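You operate a simulated robot arm through the tools that you are given. There is no shell and no other tool.

You run a simulated two-armed robot. Do the job below in one go: nothing can be reset, and whatever is moved stays where it is left.

## Task
Drain the tub and refill it to the black line.
Fine: plug back in first; close the tap. Set down upright: tub plug.

Only the result counts: the job must be done as asked and must still hold three seconds after the hand-in. Knocking over, shifting, dropping, spilling or breaking anything else fails it.

## Robot
Two 7-joint arms with two-finger parallel grippers on one trunk that stands fixed in place. Base frame: the origin is at the foot of the trunk, x ahead of it, y to its left, z up. Lengths are in cm, angles in degrees, forces in N, time in s.
The left shoulder is at [11, 16.9, 156.6], the right one opposite. With the tool pointing down near the work surface each hand reaches from about 10 to 54 cm from the base axis, measured 20 degrees to its own side. Payload 1.57 kg a hand.
Tool frame (each hand has its own): the origin (TCP) lies between the finger pads and is the grasp point; the fingertips stand 3 cm ahead of it; z points along the fingers, y is the line along which they close. The gripper opens to 8 cm. The fingers are 1.7 cm wide and 1.2 cm thick; the gripper's body (4 by 8.2 cm) begins 8 cm behind the TCP.
Orientation is that of the tool frame in the base frame, as a unit quaternion [w, x, y, z]. With the fingers straight down and closing along the base's y, the tool's x points along the base's -x, its y along +y and its z along -z.

## Interface
- The arms move only by the tool send_rows. It takes "left_deltas", "right_deltas" or both (then of equal length, played together; a hand with none holds still); each is a list of rows, each an object of numbers (a shift or turn left out is 0, a gripper value left out holds the last): "jaw": the finger opening in cm, from 0 to 8; "tx", "ty", "tz": the shift along the tool's x, y, z in cm; "wx", "wy", "wz": the turn, a rotation vector about the tool's x, y, z in degrees. In form: [{"jaw": .., "tx": .., "ty": .., "tz": .., "wx": .., "wy": .., "wz": ..}, ...]. A call has 1 to 20 rows; each row shifts and turns the commanded pose from where the row before left it, along the tool's axes as they then stand. A row lasts 0.2 s, in which the tool goes at most 5 cm and 8.6 degrees; a call with a longer step from one row to the next is refused whole, and so is a gripper value outside its range. A pose out of reach is approached as far as the arm can. The call stops where the force on the tool passes 40 N (or 10 N more than at its start, if that is more) or the arm is blocked; 0.2 s more then pass. Each finger travels about 7.2 cm/s and halts on what it meets, pressing with about 43 N; the grip force reading is that of the motor and also rises with nothing between the fingers. The clock runs only during rows and for 0.2 s after the last one: add rows that do not move to give the fingers time. It gives the time, the measured TCP pose, the force on the tool (base axes), the opening and the grip force at its end, in the units of the frame above (readings bear some noise), with the torque about the TCP (base axes, N m) and any sound that the robot's microphone picked up.
- Cameras (640 x 400 px; columns grow to the right, rows downward): "scene" is now at [15.6, -1.25, 174.77]; the picture's right is [-0.16, -0.99, 0.00], its down [-0.76, 0.13, -0.63] and it looks along [0.62, -0.10, -0.77] (base axes); focal length 346 px, centre (320, 200). "left" rides on the left gripper at [7.2, 0.7, -12.2] in its tool frame; the picture's right is [-0.09, 1.00, 0.00], its down [-0.84, -0.08, -0.54] and it looks along [-0.54, -0.05, 0.84] (tool axes); focal length 238 px, centre (320, 200). "right" rides on the right gripper at [7.2, -0.7, -12.2] in its tool frame; the picture's right is [0.09, 1.00, 0.00], its down [-0.84, 0.08, -0.54] and it looks along [-0.54, 0.05, 0.84] (tool axes); focal length 238 px, centre (320, 200). There is no depth. A picture from a camera that has moved, and an enlarged one, comes with that camera's place and axes in the base frame and with its lens.
- camera(camera): a new picture of that camera. No time passes.
- lift_body(by): slides the trunk up (or, below 0, down) by that many cm; the arms and the scene camera ride with it, the base frame stays. It gives what a move gives, with no picture.
- aim_head(pan, tilt): turns the head with the scene camera to pan (to the left, within 86 degrees either way) and tilt (down, from -29 to 69), counted from straight ahead of the robot. It gives what a move gives.
- zoom(camera, box): a new picture of the part [left, top, right, bottom] of that camera's present view, enlarged. No time passes.
- sign_off(): hands the job in; it is judged then, once.

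Places have to be worked out from the pictures, the camera data and where the tool is seen. Open the grippers and draw the arms clear of the work before you hand the job in, unless the task says otherwise.

The tools are called as name(argument=value, ...) on one line, values as JSON. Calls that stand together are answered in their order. send_rows: Moves the arms, as the interface text tells. Its arguments: {"type":"object","properties":{"left_deltas":{"type":"array","items":{"type":"object","properties":{"jaw":{"type":"number"},"tx":{"type":"number"},"ty":{"type":"number"},"tz":{"type":"number"},"wx":{"type":"number"},"wy":{"type":"number"},"wz":{"type":"number"}}}},"right_deltas":{"type":"array","items":{"type":"object","properties":{"jaw":{"type":"number"},"tx":{"type":"number"},"ty":{"type":"number"},"tz":{"type":"number"},"wx":{"type":"number"},"wy":{"type":"number"},"wz":{"type":"number"}}}}},"required":[]} The other tools are called the same way: lift_body (by) moves the trunk up or down; aim_head (pan, tilt) turns the head that bears the scene camera; camera (camera) takes a picture; zoom (camera, box) takes an enlarged picture of a part of a camera's view; sign_off () hands the job in.

At the start:

```text
clock: 0.0
left_tcp_pos: [64.43, 29.13, 131.03]
left_ee_rot: [0.0, 0.001, 1.0, 0.0]
left_ft_force: [-0.2, 0.8, -0.2]
left_torque: [0.0, 0.02, 0.0]
left_width: 8.01
left_gripper_force: 0.1
right_tcp_pos: [64.11, -30.91, 130.62]
right_ee_rot: [0.0, 0.001, 1.0, 0.0]
right_ft_force: [1.3, -1.0, 0.0]
right_torque: [0.04, -0.03, 0.02]
right_width: 8.01
right_gripper_force: 0.1
trunk travel left (down, up): [-88.0, 1.0]
head pan, tilt (commanded): [-9.4, 50.7]
```

scene: 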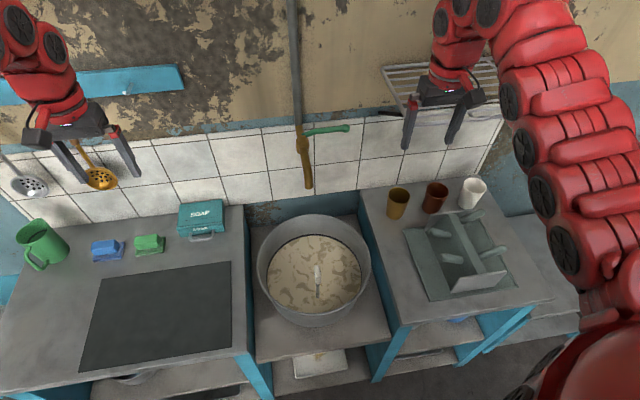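
right: 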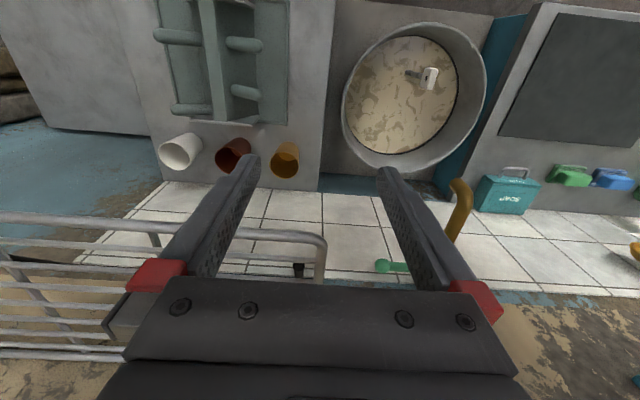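
left: 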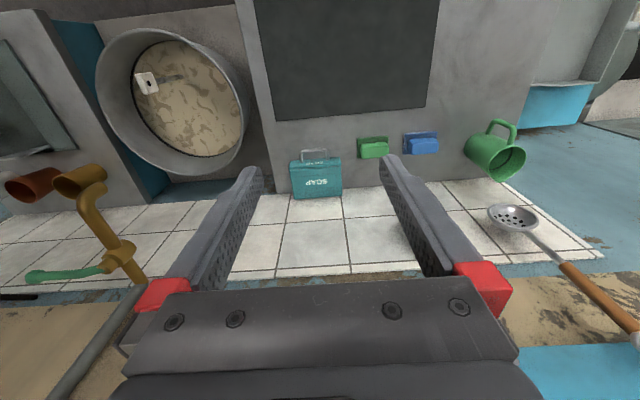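

I start by looking closer at the tub, its plug and the tap.

zoom(camera="scene", box=[240, 190, 400, 340])

zoom(camera="scene", box=[260, 80, 400, 200])

camera(camera="scene")

```text
2.67 times, centred on (320, 265) of scene
camera zoom: at [15.6, -1.25, 174.77], right [-0.16, -0.99, 0.0], down [-0.76, 0.13, -0.63], along [0.62, -0.1, -0.77], focal length 924 px, centre (320, 27)
```

zoom: 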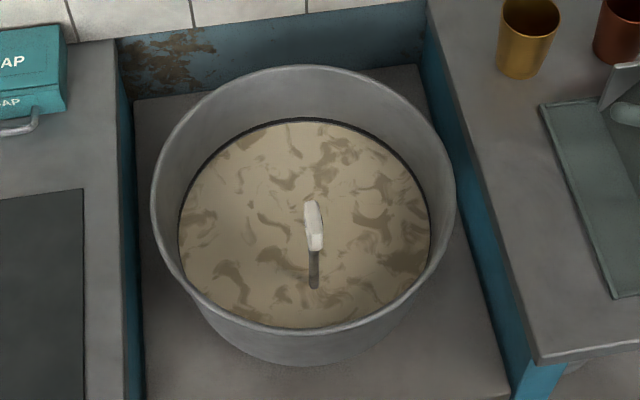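

```text
3.33 times, centred on (330, 140) of scene
camera zoom: at [15.6, -1.25, 174.77], right [-0.16, -0.99, 0.0], down [-0.76, 0.13, -0.63], along [0.62, -0.1, -0.77], focal length 1155 px, centre (287, 400)
```

zoom: 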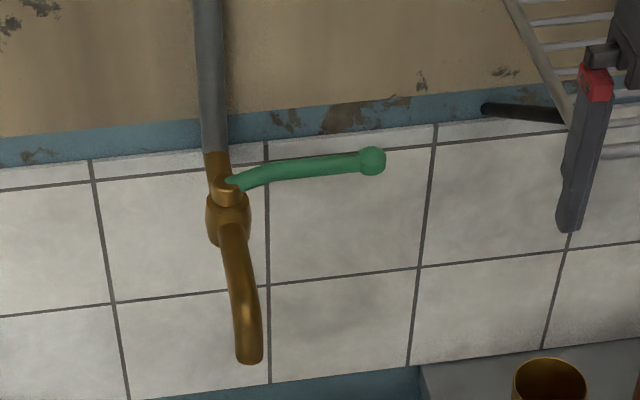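

```text
taken
camera scene: at [15.6, -1.25, 174.77], right [-0.16, -0.99, 0.0], down [-0.76, 0.13, -0.63], along [0.62, -0.1, -0.77], focal length 346 px, centre (320, 200)
```

scene: 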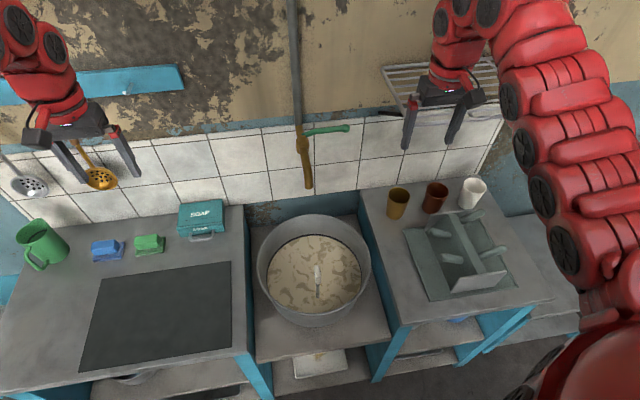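

Triangulating puts the plug handle near [60.3,-7.9,86.5] and the tap lever tip near [84,-19.5,117.6]. I zoom the wrist views to see their shapes.

zoom(camera="right", box=[330, 10, 500, 180])

zoom(camera="left", box=[80, 20, 260, 190])

zoom(camera="left", box=[0, 140, 180, 310])

zoom(camera="right", box=[350, 150, 500, 300])

```text
2.35 times, centred on (415, 95) of right
camera zoom: at [57.04, -31.56, 142.72], right [-0.09, 1.0, 0.0], down [0.84, 0.08, 0.54], along [0.54, 0.05, -0.84], focal length 561 px, centre (96, 447)
```

zoom: 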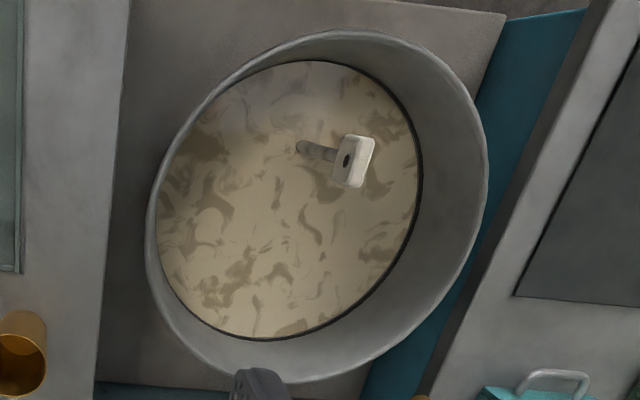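

```text
2.35 times, centred on (170, 105) of left
camera zoom: at [57.22, 29.83, 143.21], right [0.09, 1.0, 0.0], down [0.84, -0.08, 0.54], along [0.54, -0.05, -0.84], focal length 561 px, centre (673, 424)
```

zoom: 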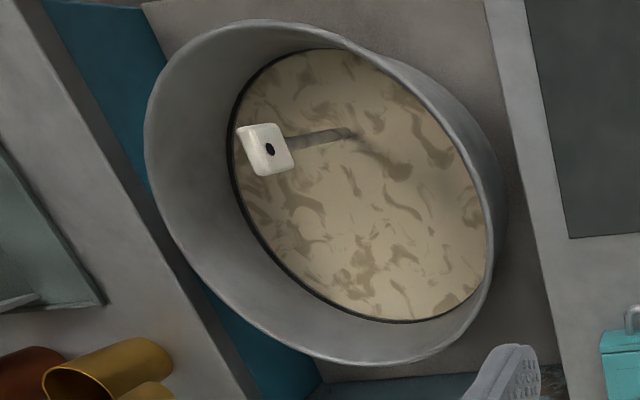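

```text
2.35 times, centred on (90, 225) of left
camera zoom: at [57.22, 29.83, 143.21], right [0.09, 1.0, 0.0], down [0.84, -0.08, 0.54], along [0.54, -0.05, -0.84], focal length 561 px, centre (861, 141)
```

zoom: 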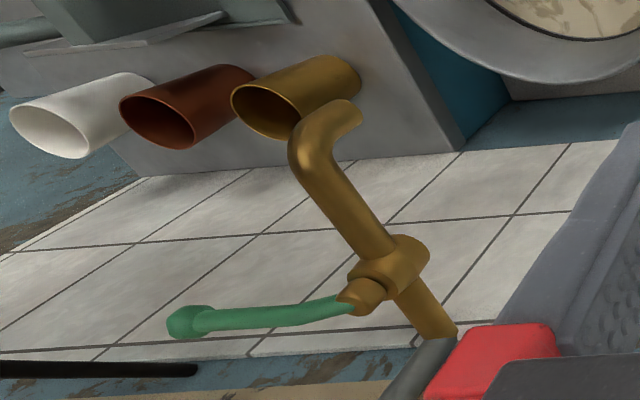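

```text
2.67 times, centred on (425, 225) of right
camera zoom: at [57.04, -31.56, 142.72], right [-0.09, 1.0, 0.0], down [0.84, 0.08, 0.54], along [0.54, 0.05, -0.84], focal length 636 px, centre (40, 133)
```

zoom: 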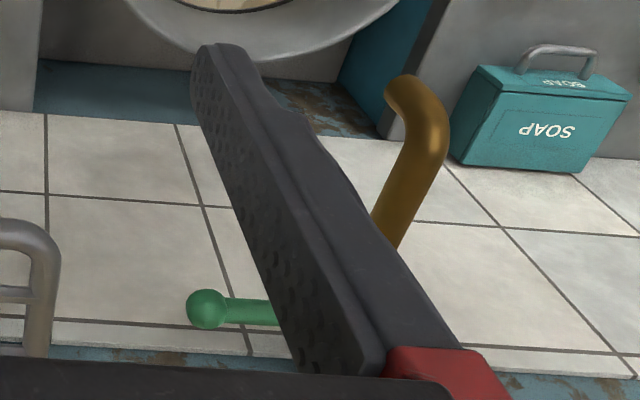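

The plug's grip is a thin white plate, narrow in y with a hole through it, at about [60.4,-7.9,86.5] on a stem. The water is at about z=70, the tub rim at about z=80, and the tap lever lies level on a vertical axis near [84.6,-8,116]. I bring the left hand over the plug, staying high.

send_rows(left_deltas=[{"jaw": 8, "tx": 0.4, "ty": -3.7}, {"tx": 0.4, "ty": -3.7}, {"tx": 0.4, "ty": -3.7}, {"tx": 0.4, "ty": -3.7}, {"tx": 0.4, "ty": -3.7}, {"tx": 0.4, "ty": -3.7}, {"tx": 0.4, "ty": -3.7}, {"tx": 0.4, "ty": -3.7}, {"tx": 0.4, "ty": -3.7}, {"tx": 0.4, "ty": -3.7}, {}])

```text
clock: 2.4
left_tcp_pos: [60.99, -7.68, 130.18]
left_ee_rot: [0.0, 0.0, 1.0, 0.001]
left_ft_force: [0.1, -0.9, -0.1]
left_torque: [0.01, -0.04, -0.02]
left_width: 8.01
left_gripper_force: 0.1
left hand out of reach, approached as far as the arm can: row 2, 4
right_tcp_pos: [64.04, -30.96, 130.47]
right_ee_rot: [-0.001, 0.001, 1.0, 0.001]
right_ft_force: [1.3, 0.4, 1.0]
right_torque: [-0.04, 0.03, -0.02]
right_width: 8.0
right_gripper_force: 0.1
trunk travel left (down, up): [-88.0, 1.0]
head pan, tilt (commanded): [-9.4, 50.7]
```

The left hand is now above the plug. I check the views before going down.

camera(camera="left")

camera(camera="scene")

camera(camera="right")

```text
taken
camera left: at [53.64, -7.08, 142.3], right [0.09, 1.0, 0.0], down [0.84, -0.08, 0.54], along [0.54, -0.05, -0.84], focal length 238 px, centre (320, 200)
```

left: 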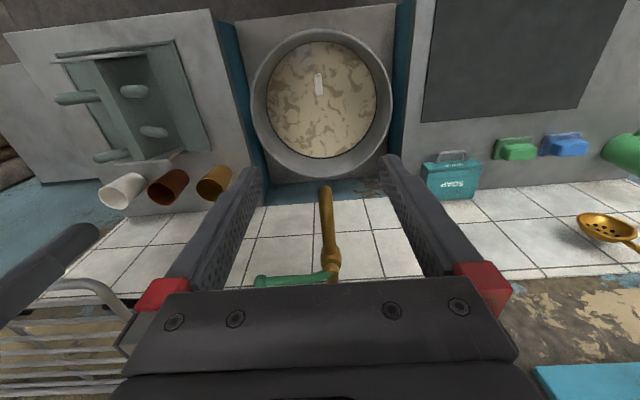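

```text
taken
camera scene: at [15.61, -1.16, 174.77], right [-0.16, -0.99, 0.0], down [-0.76, 0.13, -0.63], along [0.62, -0.1, -0.77], focal length 346 px, centre (320, 200)
```

scene: 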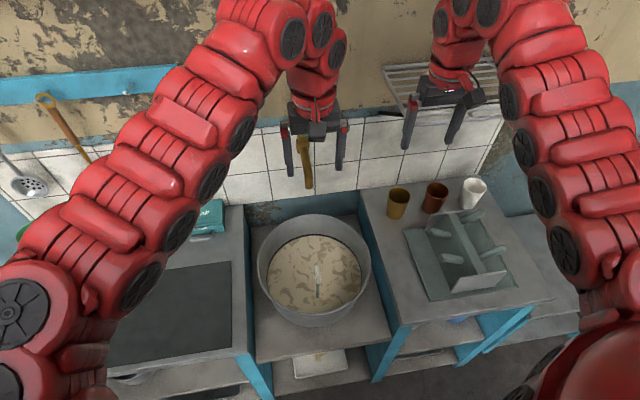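

```text
taken
camera right: at [57.04, -31.48, 142.74], right [-0.09, 1.0, 0.0], down [0.84, 0.08, 0.54], along [0.54, 0.05, -0.84], focal length 238 px, centre (320, 200)
```

right: 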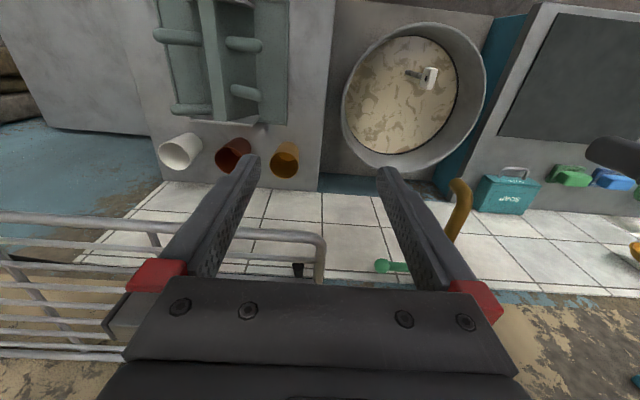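

The left view confirms the grip plate at about [60.3,-7.85], thin in y and centred between the open fingers. I descend most of the way, stopping just above it.

send_rows(left_deltas=[{"jaw": 8, "tx": 0.07, "ty": -0.015, "tz": 4}, {"tx": 0.07, "ty": -0.015, "tz": 4}, {"tx": 0.07, "ty": -0.015, "tz": 4}, {"tx": 0.07, "ty": -0.015, "tz": 4}, {"tx": 0.07, "ty": -0.015, "tz": 4}, {"tx": 0.07, "ty": -0.015, "tz": 4}, {"tx": 0.07, "ty": -0.015, "tz": 4}, {"tx": 0.07, "ty": -0.015, "tz": 4}, {"tx": 0.07, "ty": -0.015, "tz": 3}, {}])

camera(camera="left")

camera(camera="scene")

camera(camera="right")

```text
clock: 4.6
left_tcp_pos: [60.12, -7.88, 95.29]
left_ee_rot: [0.0, 0.001, 1.0, 0.0]
left_ft_force: [0.0, -0.3, 1.5]
left_torque: [-0.02, -0.04, 0.04]
left_width: 8.0
left_gripper_force: 0.1
right_tcp_pos: [64.07, -30.9, 130.6]
right_ee_rot: [0.0, 0.0, 1.0, 0.0]
right_ft_force: [0.1, 0.6, 0.1]
right_torque: [0.01, 0.01, 0.03]
right_width: 8.01
right_gripper_force: 0.1
trunk travel left (down, up): [-88.0, 1.0]
head pan, tilt (commanded): [-9.4, 50.7]
```

```text
taken
camera left: at [52.87, -7.23, 107.46], right [0.09, 1.0, 0.0], down [0.84, -0.08, 0.54], along [0.54, -0.05, -0.84], focal length 238 px, centre (320, 200)
```

left: 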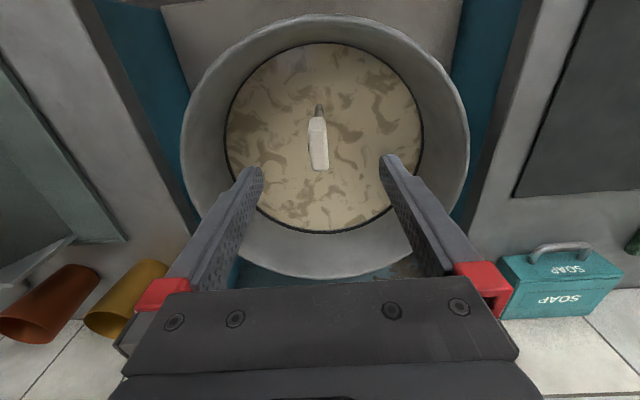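

```text
taken
camera scene: at [15.59, -1.23, 174.77], right [-0.16, -0.99, 0.0], down [-0.76, 0.13, -0.63], along [0.62, -0.1, -0.77], focal length 346 px, centre (320, 200)
```

scene: 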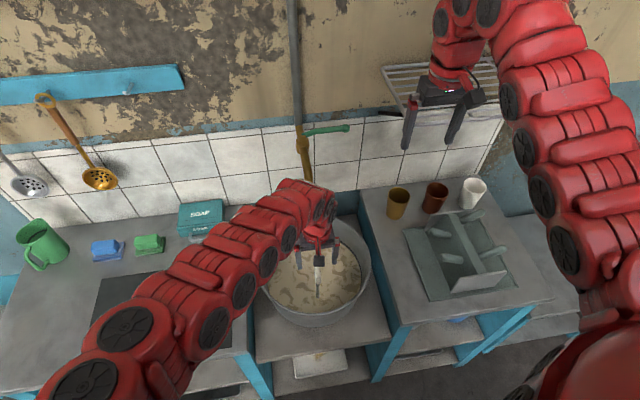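

```text
taken
camera right: at [57.03, -31.54, 142.73], right [-0.09, 1.0, 0.0], down [0.84, 0.08, 0.54], along [0.54, 0.05, -0.84], focal length 238 px, centre (320, 200)
```

right: 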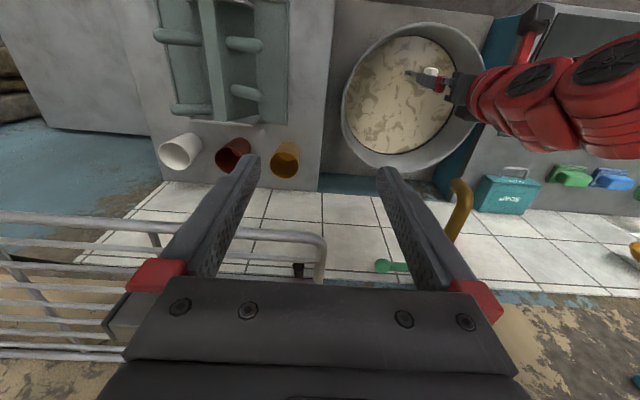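

I zoom on the grip between the fingers to settle its height and extent.

zoom(camera="left", box=[250, 80, 390, 200])

zoom(camera="right", box=[370, 30, 500, 130])

zoom(camera="scene", box=[260, 210, 380, 330])

```text
3.33 times, centred on (320, 140) of left
camera zoom: at [52.87, -7.23, 107.46], right [0.09, 1.0, 0.0], down [0.84, -0.08, 0.54], along [0.54, -0.05, -0.84], focal length 794 px, centre (320, 400)
```

zoom: 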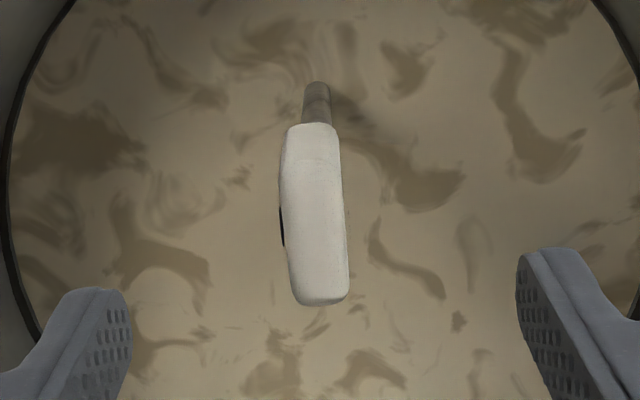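

```text
4.00 times, centred on (435, 80) of right
camera zoom: at [57.03, -31.54, 142.73], right [-0.09, 1.0, 0.0], down [0.84, 0.08, 0.54], along [0.54, 0.05, -0.84], focal length 953 px, centre (-140, 680)
```

zoom: 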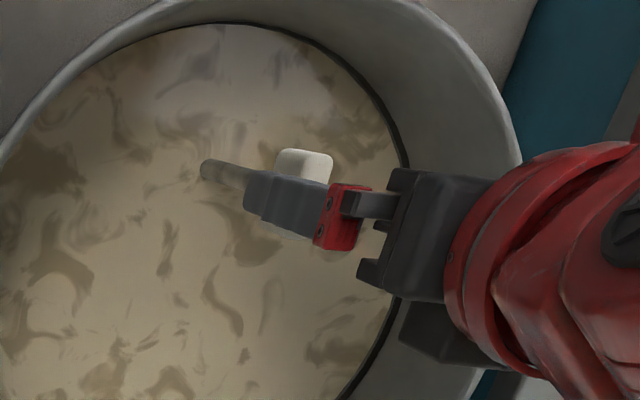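

```text
3.33 times, centred on (320, 270) of scene
camera zoom: at [15.59, -1.23, 174.77], right [-0.16, -0.99, 0.0], down [-0.76, 0.13, -0.63], along [0.62, -0.1, -0.77], focal length 1155 px, centre (320, -33)
```

zoom: 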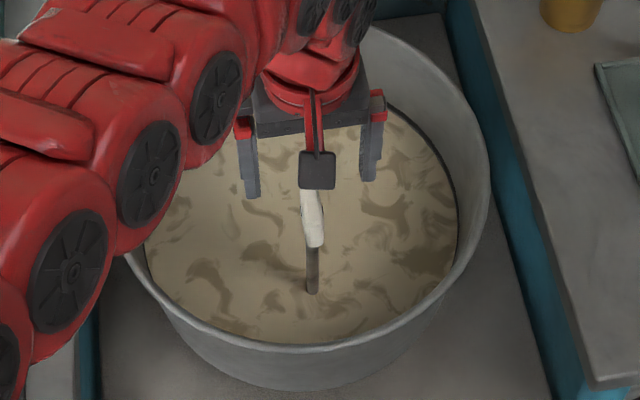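

The grip plate runs roughly x 58–62 and z 85–90, centred at y≈-7.9 between the fingers. I go down to about z=86.8 and close gently on it, with pause rows for the fingers.

send_rows(left_deltas=[{"jaw": 8, "tx": -0.05, "tz": 3}, {"tx": -0.05, "tz": 3}, {"tz": 2.5}, {}, {"jaw": 0}, {}, {}, {}, {}])

zoom(camera="left", box=[200, 60, 440, 260])

zoom(camera="scene", box=[260, 210, 380, 330])

```text
clock: 6.6
left_tcp_pos: [59.64, -7.56, 89.55]
left_ee_rot: [0.0, 0.001, 1.0, 0.001]
left_ft_force: [0.0, -0.8, 0.2]
left_torque: [-0.25, 0.02, 0.0]
left_width: 1.55
left_gripper_force: 31.1
left hand out of reach, approached as far as the arm can: row 2, 3
right_tcp_pos: [64.15, -30.93, 130.56]
right_ee_rot: [0.001, 0.001, 1.0, 0.0]
right_ft_force: [0.0, 0.2, -0.1]
right_torque: [0.01, 0.01, 0.03]
right_width: 7.98
right_gripper_force: 0.1
trunk travel left (down, up): [-88.0, 1.0]
head pan, tilt (commanded): [-9.4, 50.7]
```

```text
2.00 times, centred on (320, 160) of left
camera zoom: at [52.41, -6.95, 101.83], right [0.09, 1.0, 0.0], down [0.84, -0.08, 0.54], along [0.54, -0.05, -0.84], focal length 477 px, centre (320, 280)
```

zoom: 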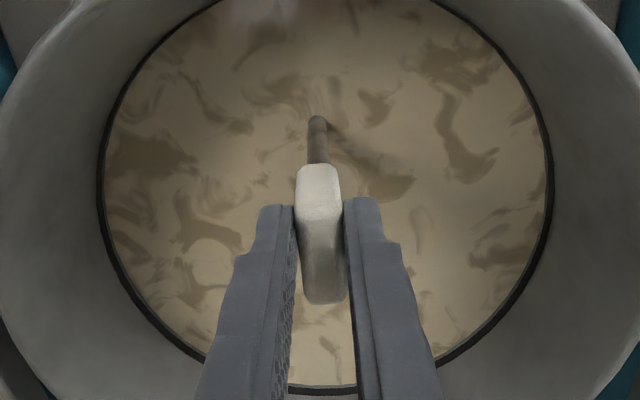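

```text
3.33 times, centred on (320, 270) of scene
camera zoom: at [15.6, -1.26, 174.77], right [-0.16, -0.99, 0.0], down [-0.76, 0.13, -0.63], along [0.62, -0.1, -0.77], focal length 1155 px, centre (320, -33)
```

zoom: 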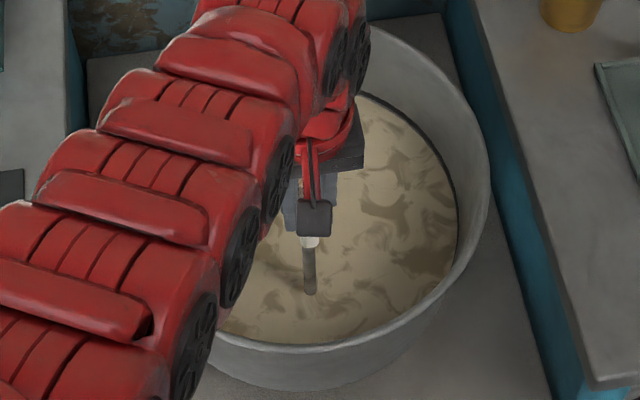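

The hand ran out of reach at z=89.6 and only has the upper part of the grip. I let go, rise 22 cm, and will lower the trunk 20 cm so that both plug and tap are comfortably in reach.

send_rows(left_deltas=[{"jaw": 8}, {}, {}, {}, {}, {"tz": -4}, {"tz": -4}, {"tz": -4}, {"tz": -4}, {"tz": -4}, {"tz": -4}, {"tz": -4}, {}])

zoom(camera="left", box=[200, 20, 440, 220])

zoom(camera="right", box=[80, 0, 340, 200])

zoom(camera="scene", box=[360, 160, 580, 330])

```text
clock: 9.4
left_tcp_pos: [59.83, -7.8, 117.58]
left_ee_rot: [-0.001, -0.001, 1.0, 0.0]
left_ft_force: [-0.2, -0.4, 0.2]
left_torque: [-0.04, -0.02, -0.02]
left_width: 8.01
left_gripper_force: 0.1
right_tcp_pos: [63.99, -30.95, 130.49]
right_ee_rot: [-0.001, -0.001, 1.0, 0.0]
right_ft_force: [-0.3, 0.2, -0.3]
right_torque: [-0.01, 0.02, 0.03]
right_width: 8.0
right_gripper_force: 0.1
trunk travel left (down, up): [-88.0, 1.0]
head pan, tilt (commanded): [-9.4, 50.7]
```

```text
2.00 times, centred on (320, 120) of left
camera zoom: at [52.56, -7.1, 129.84], right [0.09, 1.0, 0.0], down [0.84, -0.08, 0.54], along [0.54, -0.05, -0.84], focal length 477 px, centre (320, 360)
```

zoom: 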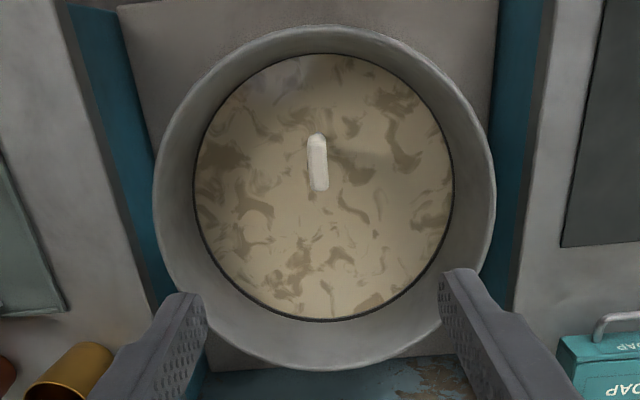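

```text
2.00 times, centred on (210, 100) of right
camera zoom: at [57.07, -31.53, 142.71], right [-0.09, 1.0, 0.0], down [0.84, 0.08, 0.54], along [0.54, 0.05, -0.84], focal length 477 px, centre (540, 400)
```

zoom: 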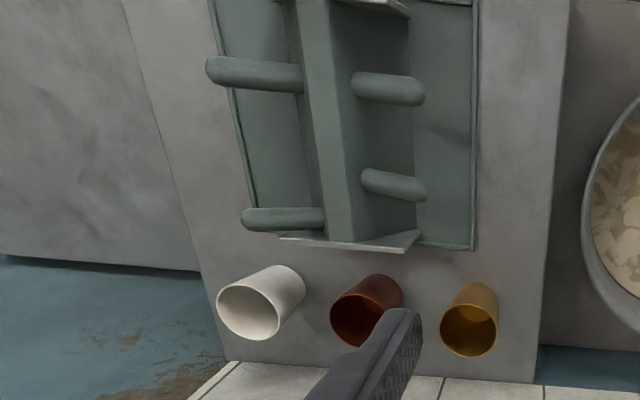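

```text
2.35 times, centred on (470, 245) of scene
camera zoom: at [15.64, -1.22, 174.76], right [-0.16, -0.99, 0.0], down [-0.76, 0.13, -0.63], along [0.62, -0.1, -0.77], focal length 815 px, centre (-33, 94)
```

zoom: 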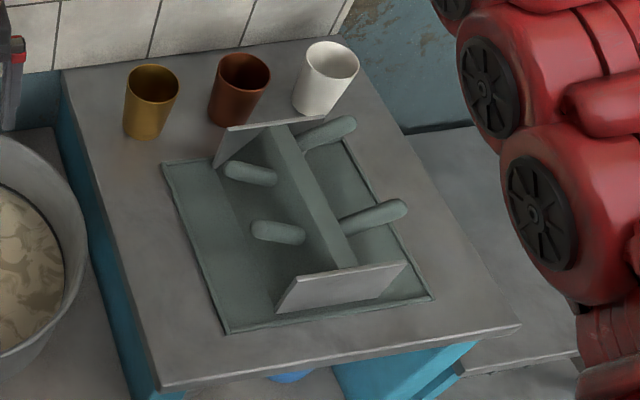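

The right hand is clear of the drying rack and cups, and the left hand is clear of the plug. I lower the trunk 20 cm.

lift_body(by=-20)

camera(camera="scene")

camera(camera="left")

camera(camera="right")

```text
clock: 11.6
left_tcp_pos: [59.75, -7.74, 97.58]
left_ee_rot: [0.0, 0.0, 1.0, 0.0]
left_ft_force: [-0.3, -0.1, 0.4]
left_torque: [0.0, 0.01, -0.02]
left_width: 7.99
left_gripper_force: 0.0
right_tcp_pos: [64.12, -30.96, 110.61]
right_ee_rot: [0.0, 0.0, 1.0, -0.001]
right_ft_force: [0.4, 0.2, -0.1]
right_torque: [-0.03, 0.0, -0.01]
right_width: 8.03
right_gripper_force: 0.0
trunk travel left (down, up): [-68.0, 21.0]
head pan, tilt (commanded): [-9.4, 50.7]
```

```text
taken
camera scene: at [15.58, -1.25, 154.78], right [-0.16, -0.99, 0.0], down [-0.76, 0.13, -0.63], along [0.62, -0.1, -0.77], focal length 346 px, centre (320, 200)
```

scene: 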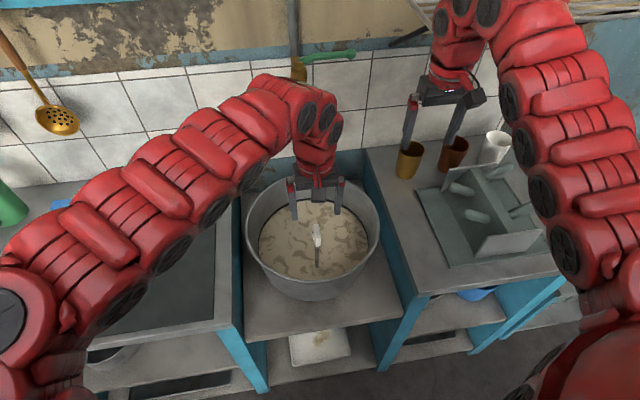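

```text
taken
camera left: at [52.54, -7.14, 109.85], right [0.09, 1.0, 0.0], down [0.84, -0.08, 0.54], along [0.54, -0.05, -0.84], focal length 238 px, centre (320, 200)
```

left: 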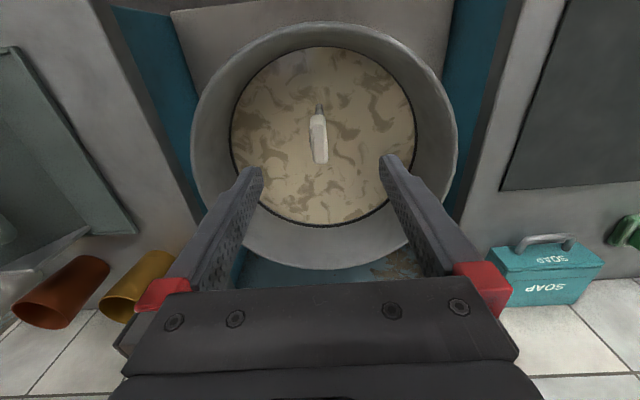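

```text
taken
camera right: at [57.02, -31.56, 122.73], right [-0.09, 1.0, 0.0], down [0.84, 0.08, 0.54], along [0.54, 0.05, -0.84], focal length 238 px, centre (320, 200)
```

right: 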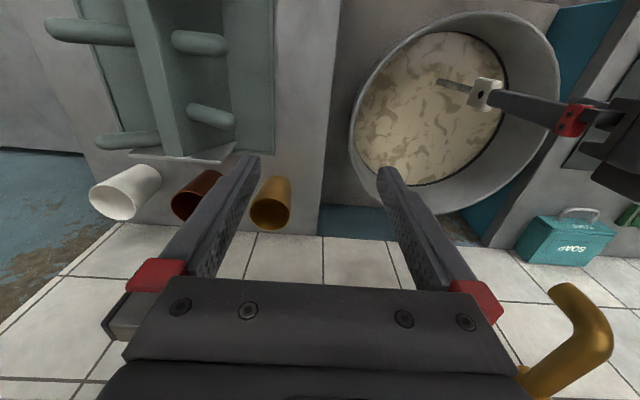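

With the trunk down, the plate reads z≈84–89.5 with its centre near [60.4,-7.9,87]. I descend onto it and close.

send_rows(left_deltas=[{"jaw": 8, "tx": -0.2, "ty": -0.05, "tz": 3}, {"tx": -0.2, "ty": -0.05, "tz": 3}, {"tx": -0.2, "tz": 3}, {"tz": 1.6}, {}, {"jaw": 0}, {}, {}, {}, {}, {}])

camera(camera="left")

zoom(camera="right", box=[350, 10, 610, 210])

```text
clock: 14.0
left_tcp_pos: [60.49, -7.77, 86.8]
left_ee_rot: [0.0, 0.001, 1.0, 0.0]
left_ft_force: [-0.2, 0.3, -0.2]
left_torque: [0.03, 0.01, -0.01]
left_width: 1.55
left_gripper_force: 31.3
right_tcp_pos: [64.09, -30.97, 110.5]
right_ee_rot: [0.0, 0.0, 1.0, 0.0]
right_ft_force: [1.0, 0.0, -0.2]
right_torque: [0.01, 0.01, -0.01]
right_width: 8.01
right_gripper_force: 0.1
trunk travel left (down, up): [-68.0, 21.0]
head pan, tilt (commanded): [-9.4, 50.7]
```

```text
taken
camera left: at [53.24, -7.09, 99.14], right [0.09, 1.0, 0.0], down [0.84, -0.08, 0.54], along [0.54, -0.05, -0.84], focal length 238 px, centre (320, 200)
```

left: 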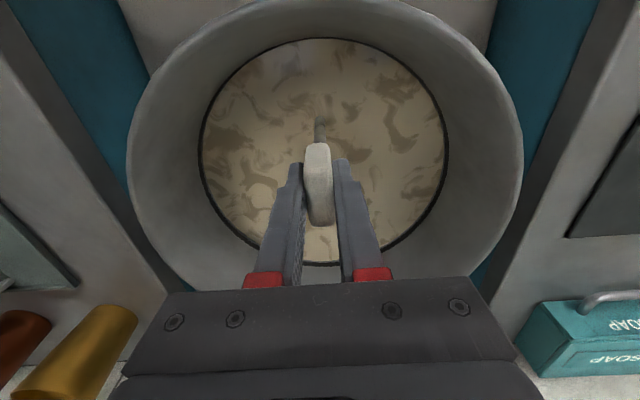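

```text
2.00 times, centred on (480, 110) of right
camera zoom: at [57.05, -31.57, 122.71], right [-0.09, 1.0, 0.0], down [0.84, 0.08, 0.54], along [0.54, 0.05, -0.84], focal length 477 px, centre (0, 380)
```

zoom: 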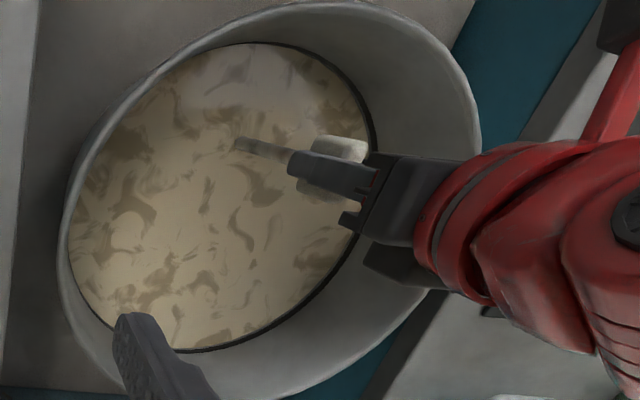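

The grip is firm (width 1.55 cm, TCP [60.49,-7.77,86.8]). I lift the plug straight up 5 cm, slowly, and keep holding it.

send_rows(left_deltas=[{"jaw": 0, "tz": -0.5}, {"tz": -0.5}, {"tz": -0.5}, {"tz": -0.5}, {"tz": -0.5}, {"tz": -0.5}, {"tz": -0.5}, {"tz": -0.5}, {"tz": -0.5}, {"tz": -0.5}, {}])

camera(camera="left")

zoom(camera="right", box=[350, 10, 610, 210])

camera(camera="scene")

```text
clock: 16.4
left_tcp_pos: [60.33, -7.84, 92.07]
left_ee_rot: [-0.001, 0.001, 1.0, 0.0]
left_ft_force: [0.5, 0.7, -1.6]
left_torque: [-0.01, 0.01, 0.05]
left_width: 1.57
left_gripper_force: 30.8
right_tcp_pos: [64.11, -31.03, 110.5]
right_ee_rot: [0.0, 0.001, 1.0, 0.0]
right_ft_force: [0.5, 0.6, -0.3]
right_torque: [0.0, 0.02, 0.01]
right_width: 8.0
right_gripper_force: 0.1
trunk travel left (down, up): [-68.0, 21.0]
head pan, tilt (commanded): [-9.4, 50.7]
```

```text
taken
camera left: at [53.15, -7.22, 104.34], right [0.09, 1.0, 0.0], down [0.84, -0.08, 0.54], along [0.54, -0.05, -0.84], focal length 238 px, centre (320, 200)
```

left: 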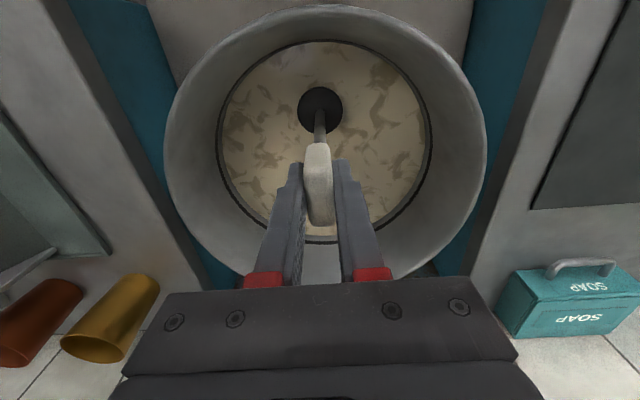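

```text
2.00 times, centred on (480, 110) of right
camera zoom: at [57.06, -31.58, 122.7], right [-0.09, 1.0, 0.0], down [0.84, 0.08, 0.54], along [0.54, 0.05, -0.84], focal length 477 px, centre (0, 380)
```

zoom: 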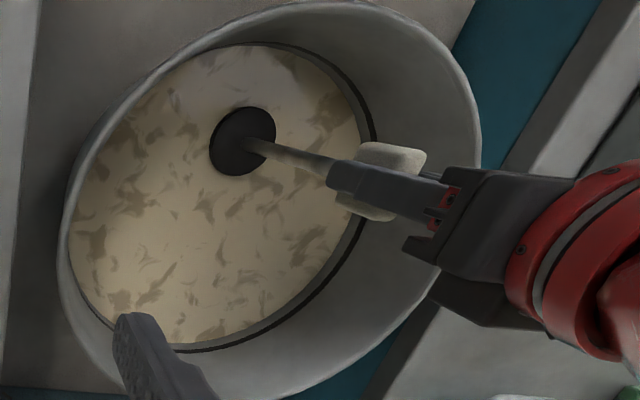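

```text
taken
camera scene: at [15.62, -1.27, 154.77], right [-0.16, -0.99, 0.0], down [-0.76, 0.13, -0.63], along [0.62, -0.1, -0.77], focal length 346 px, centre (320, 200)
```

scene: 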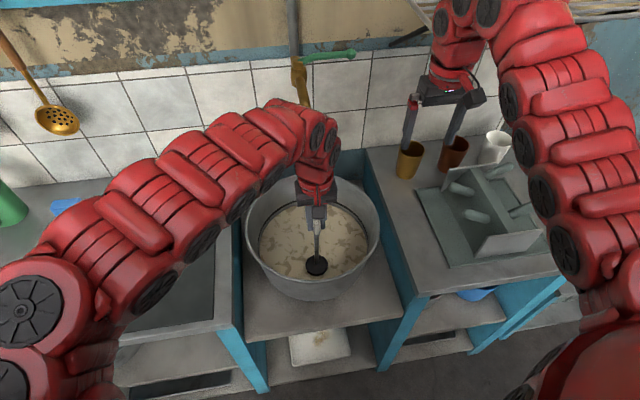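

The plug is out: its black disc shows and the level is already falling below the black line. I hold still and let it drain.

send_rows(left_deltas=[{"jaw": 0}, {}, {}, {}, {}, {}, {}, {}, {}, {}, {}, {}, {}, {}, {}, {}, {}, {}, {}, {}])

camera(camera="left")

zoom(camera="right", box=[350, 10, 610, 210])

```text
clock: 20.6
left_tcp_pos: [60.36, -7.86, 92.13]
left_ee_rot: [0.001, 0.001, 1.0, 0.0]
left_ft_force: [0.0, 0.6, -1.5]
left_torque: [0.0, 0.0, 0.01]
left_width: 1.58
left_gripper_force: 31.9
right_tcp_pos: [64.02, -30.93, 110.55]
right_ee_rot: [0.0, 0.0, 1.0, 0.001]
right_ft_force: [0.2, 0.3, -0.2]
right_torque: [0.03, 0.0, -0.01]
right_width: 8.01
right_gripper_force: 0.1
trunk travel left (down, up): [-68.0, 21.0]
head pan, tilt (commanded): [-9.4, 50.7]
```

```text
taken
camera left: at [53.14, -7.21, 104.33], right [0.09, 1.0, 0.0], down [0.84, -0.08, 0.54], along [0.54, -0.05, -0.84], focal length 238 px, centre (320, 200)
```

left: 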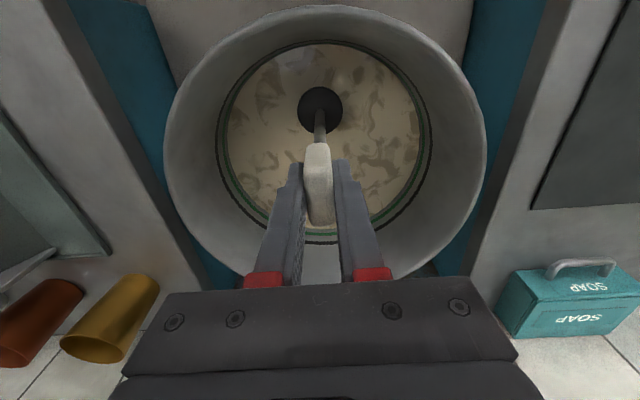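

```text
2.00 times, centred on (480, 110) of right
camera zoom: at [57.05, -31.57, 122.71], right [-0.09, 1.0, 0.0], down [0.84, 0.08, 0.54], along [0.54, 0.05, -0.84], focal length 477 px, centre (0, 380)
```

zoom: 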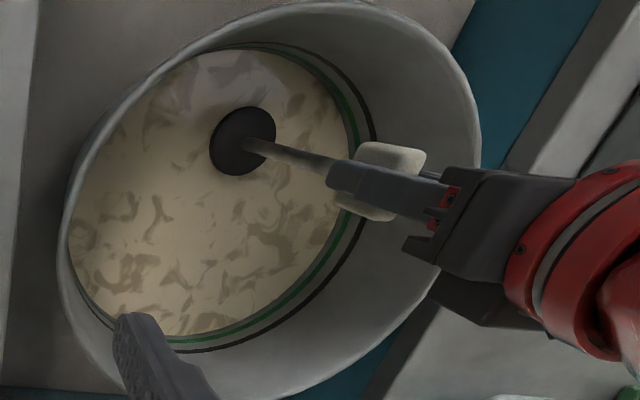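

A green line is showing below the black one, so I'll take care to fill to the upper black line. I keep draining.

send_rows(left_deltas=[{"jaw": 0}, {}, {}, {}, {}, {}, {}, {}, {}, {}, {}, {}, {}, {}, {}, {}, {}, {}, {}, {}])

zoom(camera="right", box=[350, 10, 610, 210])

zoom(camera="left", box=[160, 0, 490, 250])

```text
clock: 24.8
left_tcp_pos: [60.47, -7.83, 92.03]
left_ee_rot: [0.0, 0.001, 1.0, 0.001]
left_ft_force: [-0.1, 0.2, -1.3]
left_torque: [-0.01, 0.0, -0.01]
left_width: 1.56
left_gripper_force: 31.2
right_tcp_pos: [64.11, -30.98, 110.51]
right_ee_rot: [0.0, -0.001, 1.0, 0.0]
right_ft_force: [-0.4, -0.2, -0.6]
right_torque: [0.02, -0.02, -0.01]
right_width: 8.02
right_gripper_force: 0.1
trunk travel left (down, up): [-68.0, 21.0]
head pan, tilt (commanded): [-9.4, 50.7]
```

```text
2.00 times, centred on (480, 110) of right
camera zoom: at [57.05, -31.57, 122.71], right [-0.09, 1.0, 0.0], down [0.84, 0.08, 0.54], along [0.54, 0.05, -0.84], focal length 477 px, centre (0, 380)
```

zoom: 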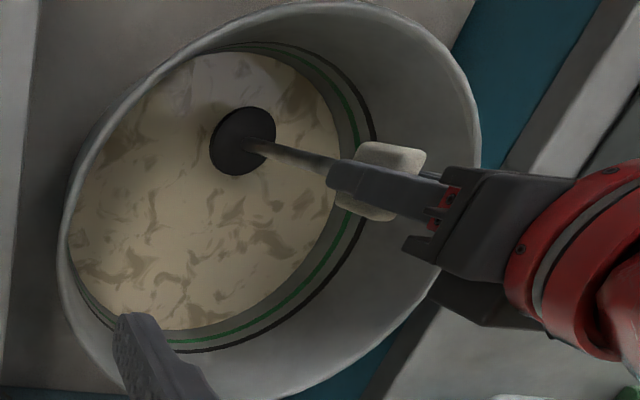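

```text
1.60 times, centred on (325, 125) of left
camera zoom: at [53.14, -7.21, 104.33], right [0.09, 1.0, 0.0], down [0.84, -0.08, 0.54], along [0.54, -0.05, -0.84], focal length 381 px, centre (312, 320)
```

zoom: 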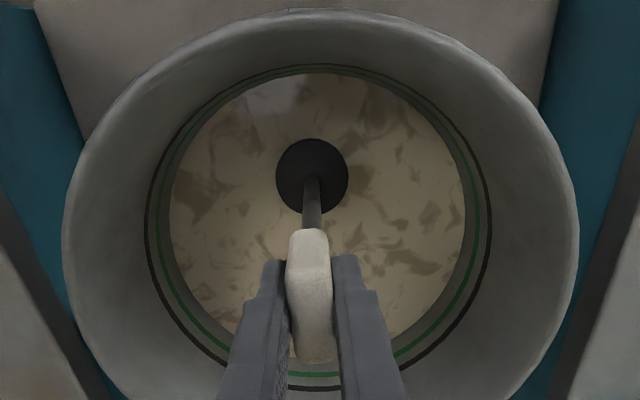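

It's draining steadily; I keep waiting.

send_rows(left_deltas=[{"jaw": 0}, {}, {}, {}, {}, {}, {}, {}, {}, {}, {}, {}, {}, {}, {}, {}, {}, {}, {}, {}])

send_rows(left_deltas=[{"jaw": 0}, {}, {}, {}, {}, {}, {}, {}, {}, {}, {}, {}, {}, {}, {}, {}, {}, {}, {}, {}])

zoom(camera="right", box=[350, 10, 610, 210])

zoom(camera="left", box=[160, 0, 490, 250])

```text
clock: 29.0
left_tcp_pos: [60.44, -7.8, 92.06]
left_ee_rot: [-0.001, 0.001, 1.0, -0.001]
left_ft_force: [0.6, -1.3, -1.6]
left_torque: [0.01, 0.03, -0.04]
left_width: 1.59
left_gripper_force: 31.6
right_tcp_pos: [64.16, -30.91, 110.5]
right_ee_rot: [-0.001, -0.001, 1.0, 0.001]
right_ft_force: [0.1, -0.7, 0.5]
right_torque: [-0.01, 0.02, -0.01]
right_width: 8.01
right_gripper_force: 0.0
trunk travel left (down, up): [-68.0, 21.0]
head pan, tilt (commanded): [-9.4, 50.7]
```

```text
clock: 33.2
left_tcp_pos: [60.41, -7.83, 92.1]
left_ee_rot: [0.0, 0.001, 1.0, -0.001]
left_ft_force: [0.1, -0.3, -1.1]
left_torque: [0.0, -0.03, 0.05]
left_width: 1.57
left_gripper_force: 31.4
right_tcp_pos: [63.96, -30.89, 110.41]
right_ee_rot: [0.0, -0.001, 1.0, 0.0]
right_ft_force: [1.0, 0.4, -0.6]
right_torque: [0.01, -0.04, 0.02]
right_width: 8.0
right_gripper_force: 0.1
trunk travel left (down, up): [-68.0, 21.0]
head pan, tilt (commanded): [-9.4, 50.7]
```

```text
2.00 times, centred on (480, 110) of right
camera zoom: at [57.05, -31.57, 122.71], right [-0.09, 1.0, 0.0], down [0.84, 0.08, 0.54], along [0.54, 0.05, -0.84], focal length 477 px, centre (0, 380)
```

zoom: 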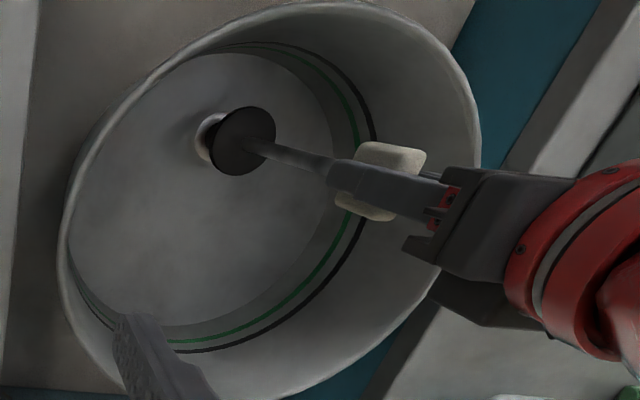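

```text
1.60 times, centred on (325, 125) of left
camera zoom: at [53.14, -7.21, 104.33], right [0.09, 1.0, 0.0], down [0.84, -0.08, 0.54], along [0.54, -0.05, -0.84], focal length 381 px, centre (312, 320)
```

zoom: 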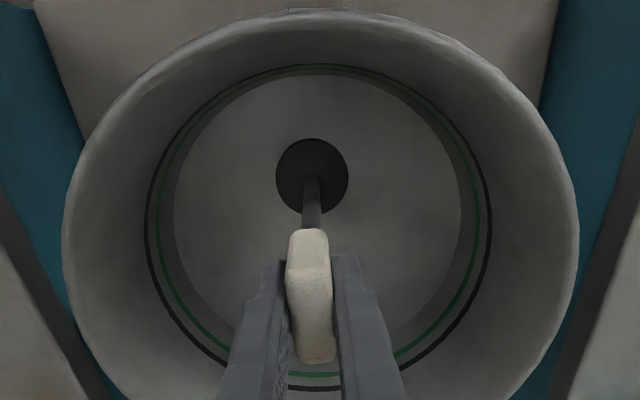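

The tub is empty and the drain's ring shows beneath the plug. I wait a little more and then lower the plug exactly back along the way it came.

send_rows(left_deltas=[{"jaw": 0}, {}, {}, {}, {}, {}, {}, {}, {"tz": 0.5}, {"tz": 0.5}, {"tz": 0.5}, {"tz": 0.5}, {"tz": 0.5}, {"tz": 0.5}, {"tz": 0.5}, {"tz": 0.5}, {"tz": 0.5}, {"tz": 0.5}])

zoom(camera="right", box=[350, 10, 610, 210])

zoom(camera="left", box=[160, 0, 490, 250])

```text
clock: 37.0
left_tcp_pos: [60.36, -7.78, 86.93]
left_ee_rot: [-0.001, 0.0, 1.0, 0.0]
left_ft_force: [0.4, -0.4, -0.8]
left_torque: [0.01, -0.02, 0.02]
left_width: 1.55
left_gripper_force: 30.9
right_tcp_pos: [64.18, -30.86, 110.5]
right_ee_rot: [0.0, 0.001, 1.0, -0.001]
right_ft_force: [-0.3, -1.0, -0.4]
right_torque: [0.01, 0.0, -0.01]
right_width: 8.01
right_gripper_force: 0.0
trunk travel left (down, up): [-68.0, 21.0]
head pan, tilt (commanded): [-9.4, 50.7]
```

```text
2.00 times, centred on (480, 110) of right
camera zoom: at [57.06, -31.58, 122.7], right [-0.09, 1.0, 0.0], down [0.84, 0.08, 0.54], along [0.54, 0.05, -0.84], focal length 477 px, centre (0, 380)
```

zoom: 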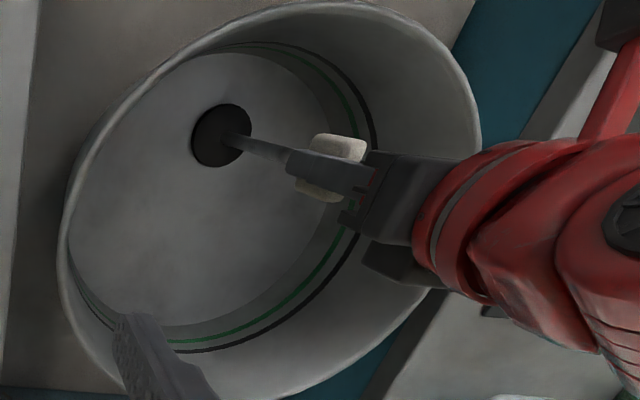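

```text
1.60 times, centred on (325, 125) of left
camera zoom: at [53.18, -7.23, 99.17], right [0.09, 1.0, 0.0], down [0.84, -0.08, 0.54], along [0.54, -0.05, -0.84], focal length 381 px, centre (312, 320)
```

zoom: 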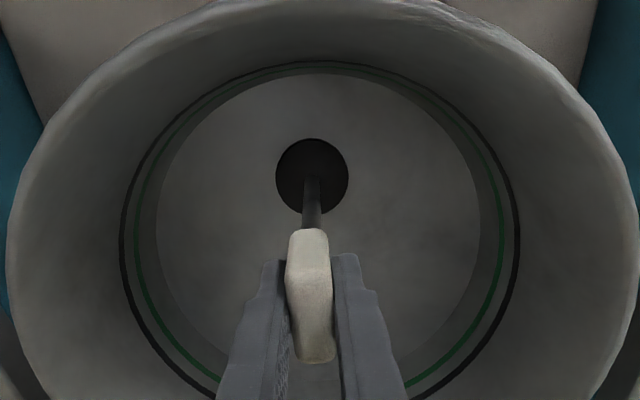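

The plug sits over the drain, but the wrist still carries some of its weight. I press down in small steps to seat it.

send_rows(left_deltas=[{"jaw": 0, "tz": 0.1}, {"tz": 0.1}, {"tz": 0.1}, {}])

zoom(camera="right", box=[410, 40, 510, 120])

```text
clock: 38.0
left_tcp_pos: [60.38, -7.81, 86.86]
left_ee_rot: [0.002, 0.001, 1.0, 0.0]
left_ft_force: [-0.1, 1.4, 24.8]
left_torque: [0.12, 0.49, 0.0]
left_width: 1.57
left_gripper_force: 31.6
right_tcp_pos: [63.87, -30.88, 110.62]
right_ee_rot: [0.0, 0.0, 1.0, 0.0]
right_ft_force: [0.6, 0.7, -0.8]
right_torque: [0.02, -0.02, 0.02]
right_width: 7.97
right_gripper_force: 0.0
trunk travel left (down, up): [-68.0, 21.0]
head pan, tilt (commanded): [-9.4, 50.7]
```

```text
5.00 times, centred on (460, 80) of right
camera zoom: at [56.81, -31.52, 122.87], right [-0.09, 1.0, 0.0], down [0.84, 0.08, 0.54], along [0.54, 0.05, -0.84], focal length 1192 px, centre (-380, 800)
```

zoom: 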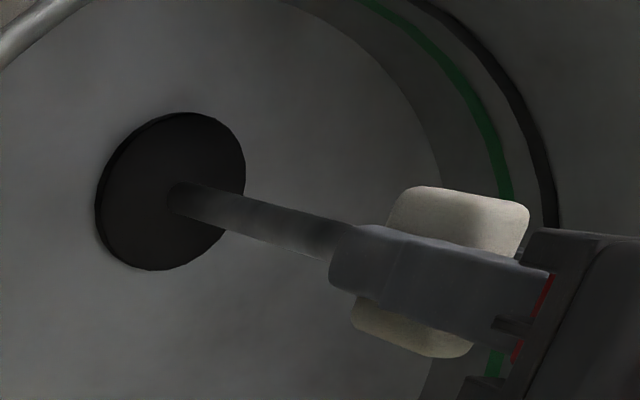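

The plug is seated flat, with about 25 N of reaction. I ease off the press, open the fingers and rise straight up.

send_rows(left_deltas=[{"jaw": 0, "tz": -0.1}, {"tz": -0.15}, {"jaw": 2.5}, {}, {"jaw": 8}, {}, {}, {}, {"tz": -1}, {"tz": -2}, {"tz": -3}, {"tz": -4}, {"tz": -4}, {"tz": -4}, {}])

camera(camera="left")

zoom(camera="right", box=[350, 10, 610, 210])

camera(camera="scene")

```text
clock: 41.2
left_tcp_pos: [60.43, -7.92, 104.89]
left_ee_rot: [-0.001, 0.0, 1.0, 0.001]
left_ft_force: [0.4, 0.4, 0.4]
left_torque: [-0.01, 0.04, 0.0]
left_width: 8.01
left_gripper_force: 0.1
right_tcp_pos: [64.15, -30.9, 110.36]
right_ee_rot: [0.0, 0.0, 1.0, 0.0]
right_ft_force: [0.0, 0.3, -0.1]
right_torque: [0.0, 0.0, -0.01]
right_width: 7.98
right_gripper_force: 0.0
trunk travel left (down, up): [-68.0, 21.0]
head pan, tilt (commanded): [-9.4, 50.7]
```

```text
taken
camera left: at [53.14, -7.26, 117.07], right [0.09, 1.0, 0.0], down [0.84, -0.08, 0.54], along [0.54, -0.05, -0.84], focal length 238 px, centre (320, 200)
```

left: 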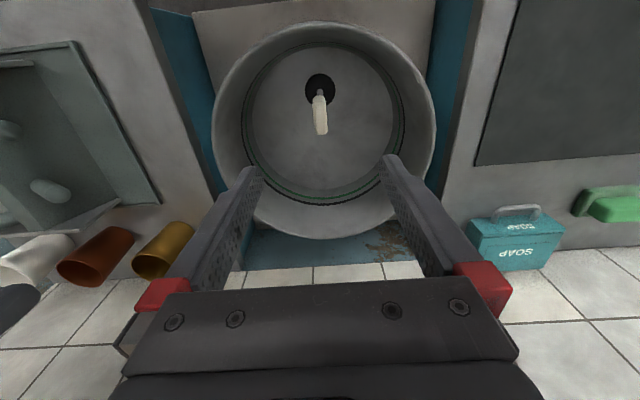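

```text
2.00 times, centred on (480, 110) of right
camera zoom: at [57.07, -31.56, 122.7], right [-0.09, 1.0, 0.0], down [0.84, 0.08, 0.54], along [0.54, 0.05, -0.84], focal length 477 px, centre (0, 380)
```

zoom: 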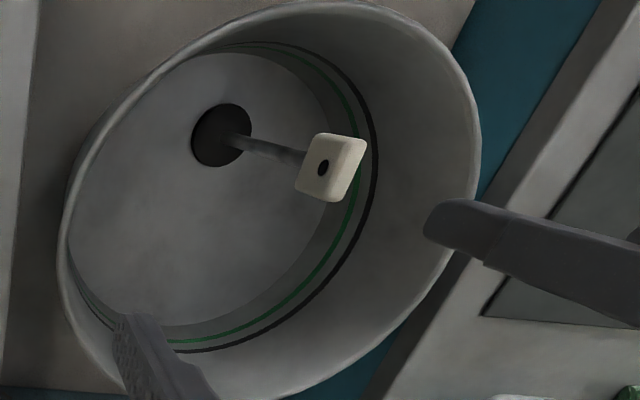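

```text
taken
camera scene: at [15.63, -1.26, 154.76], right [-0.16, -0.99, 0.0], down [-0.76, 0.13, -0.63], along [0.62, -0.1, -0.77], focal length 346 px, centre (320, 200)
```

scene: 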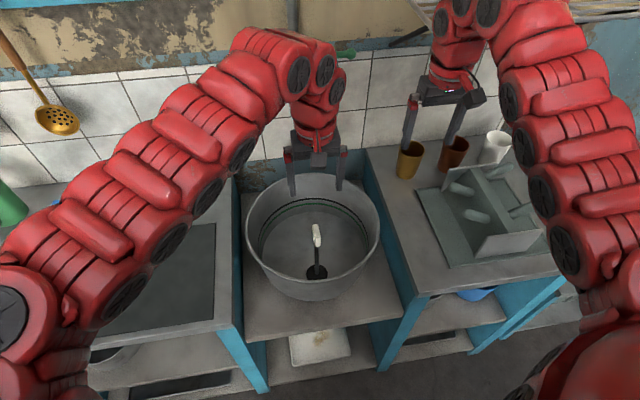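

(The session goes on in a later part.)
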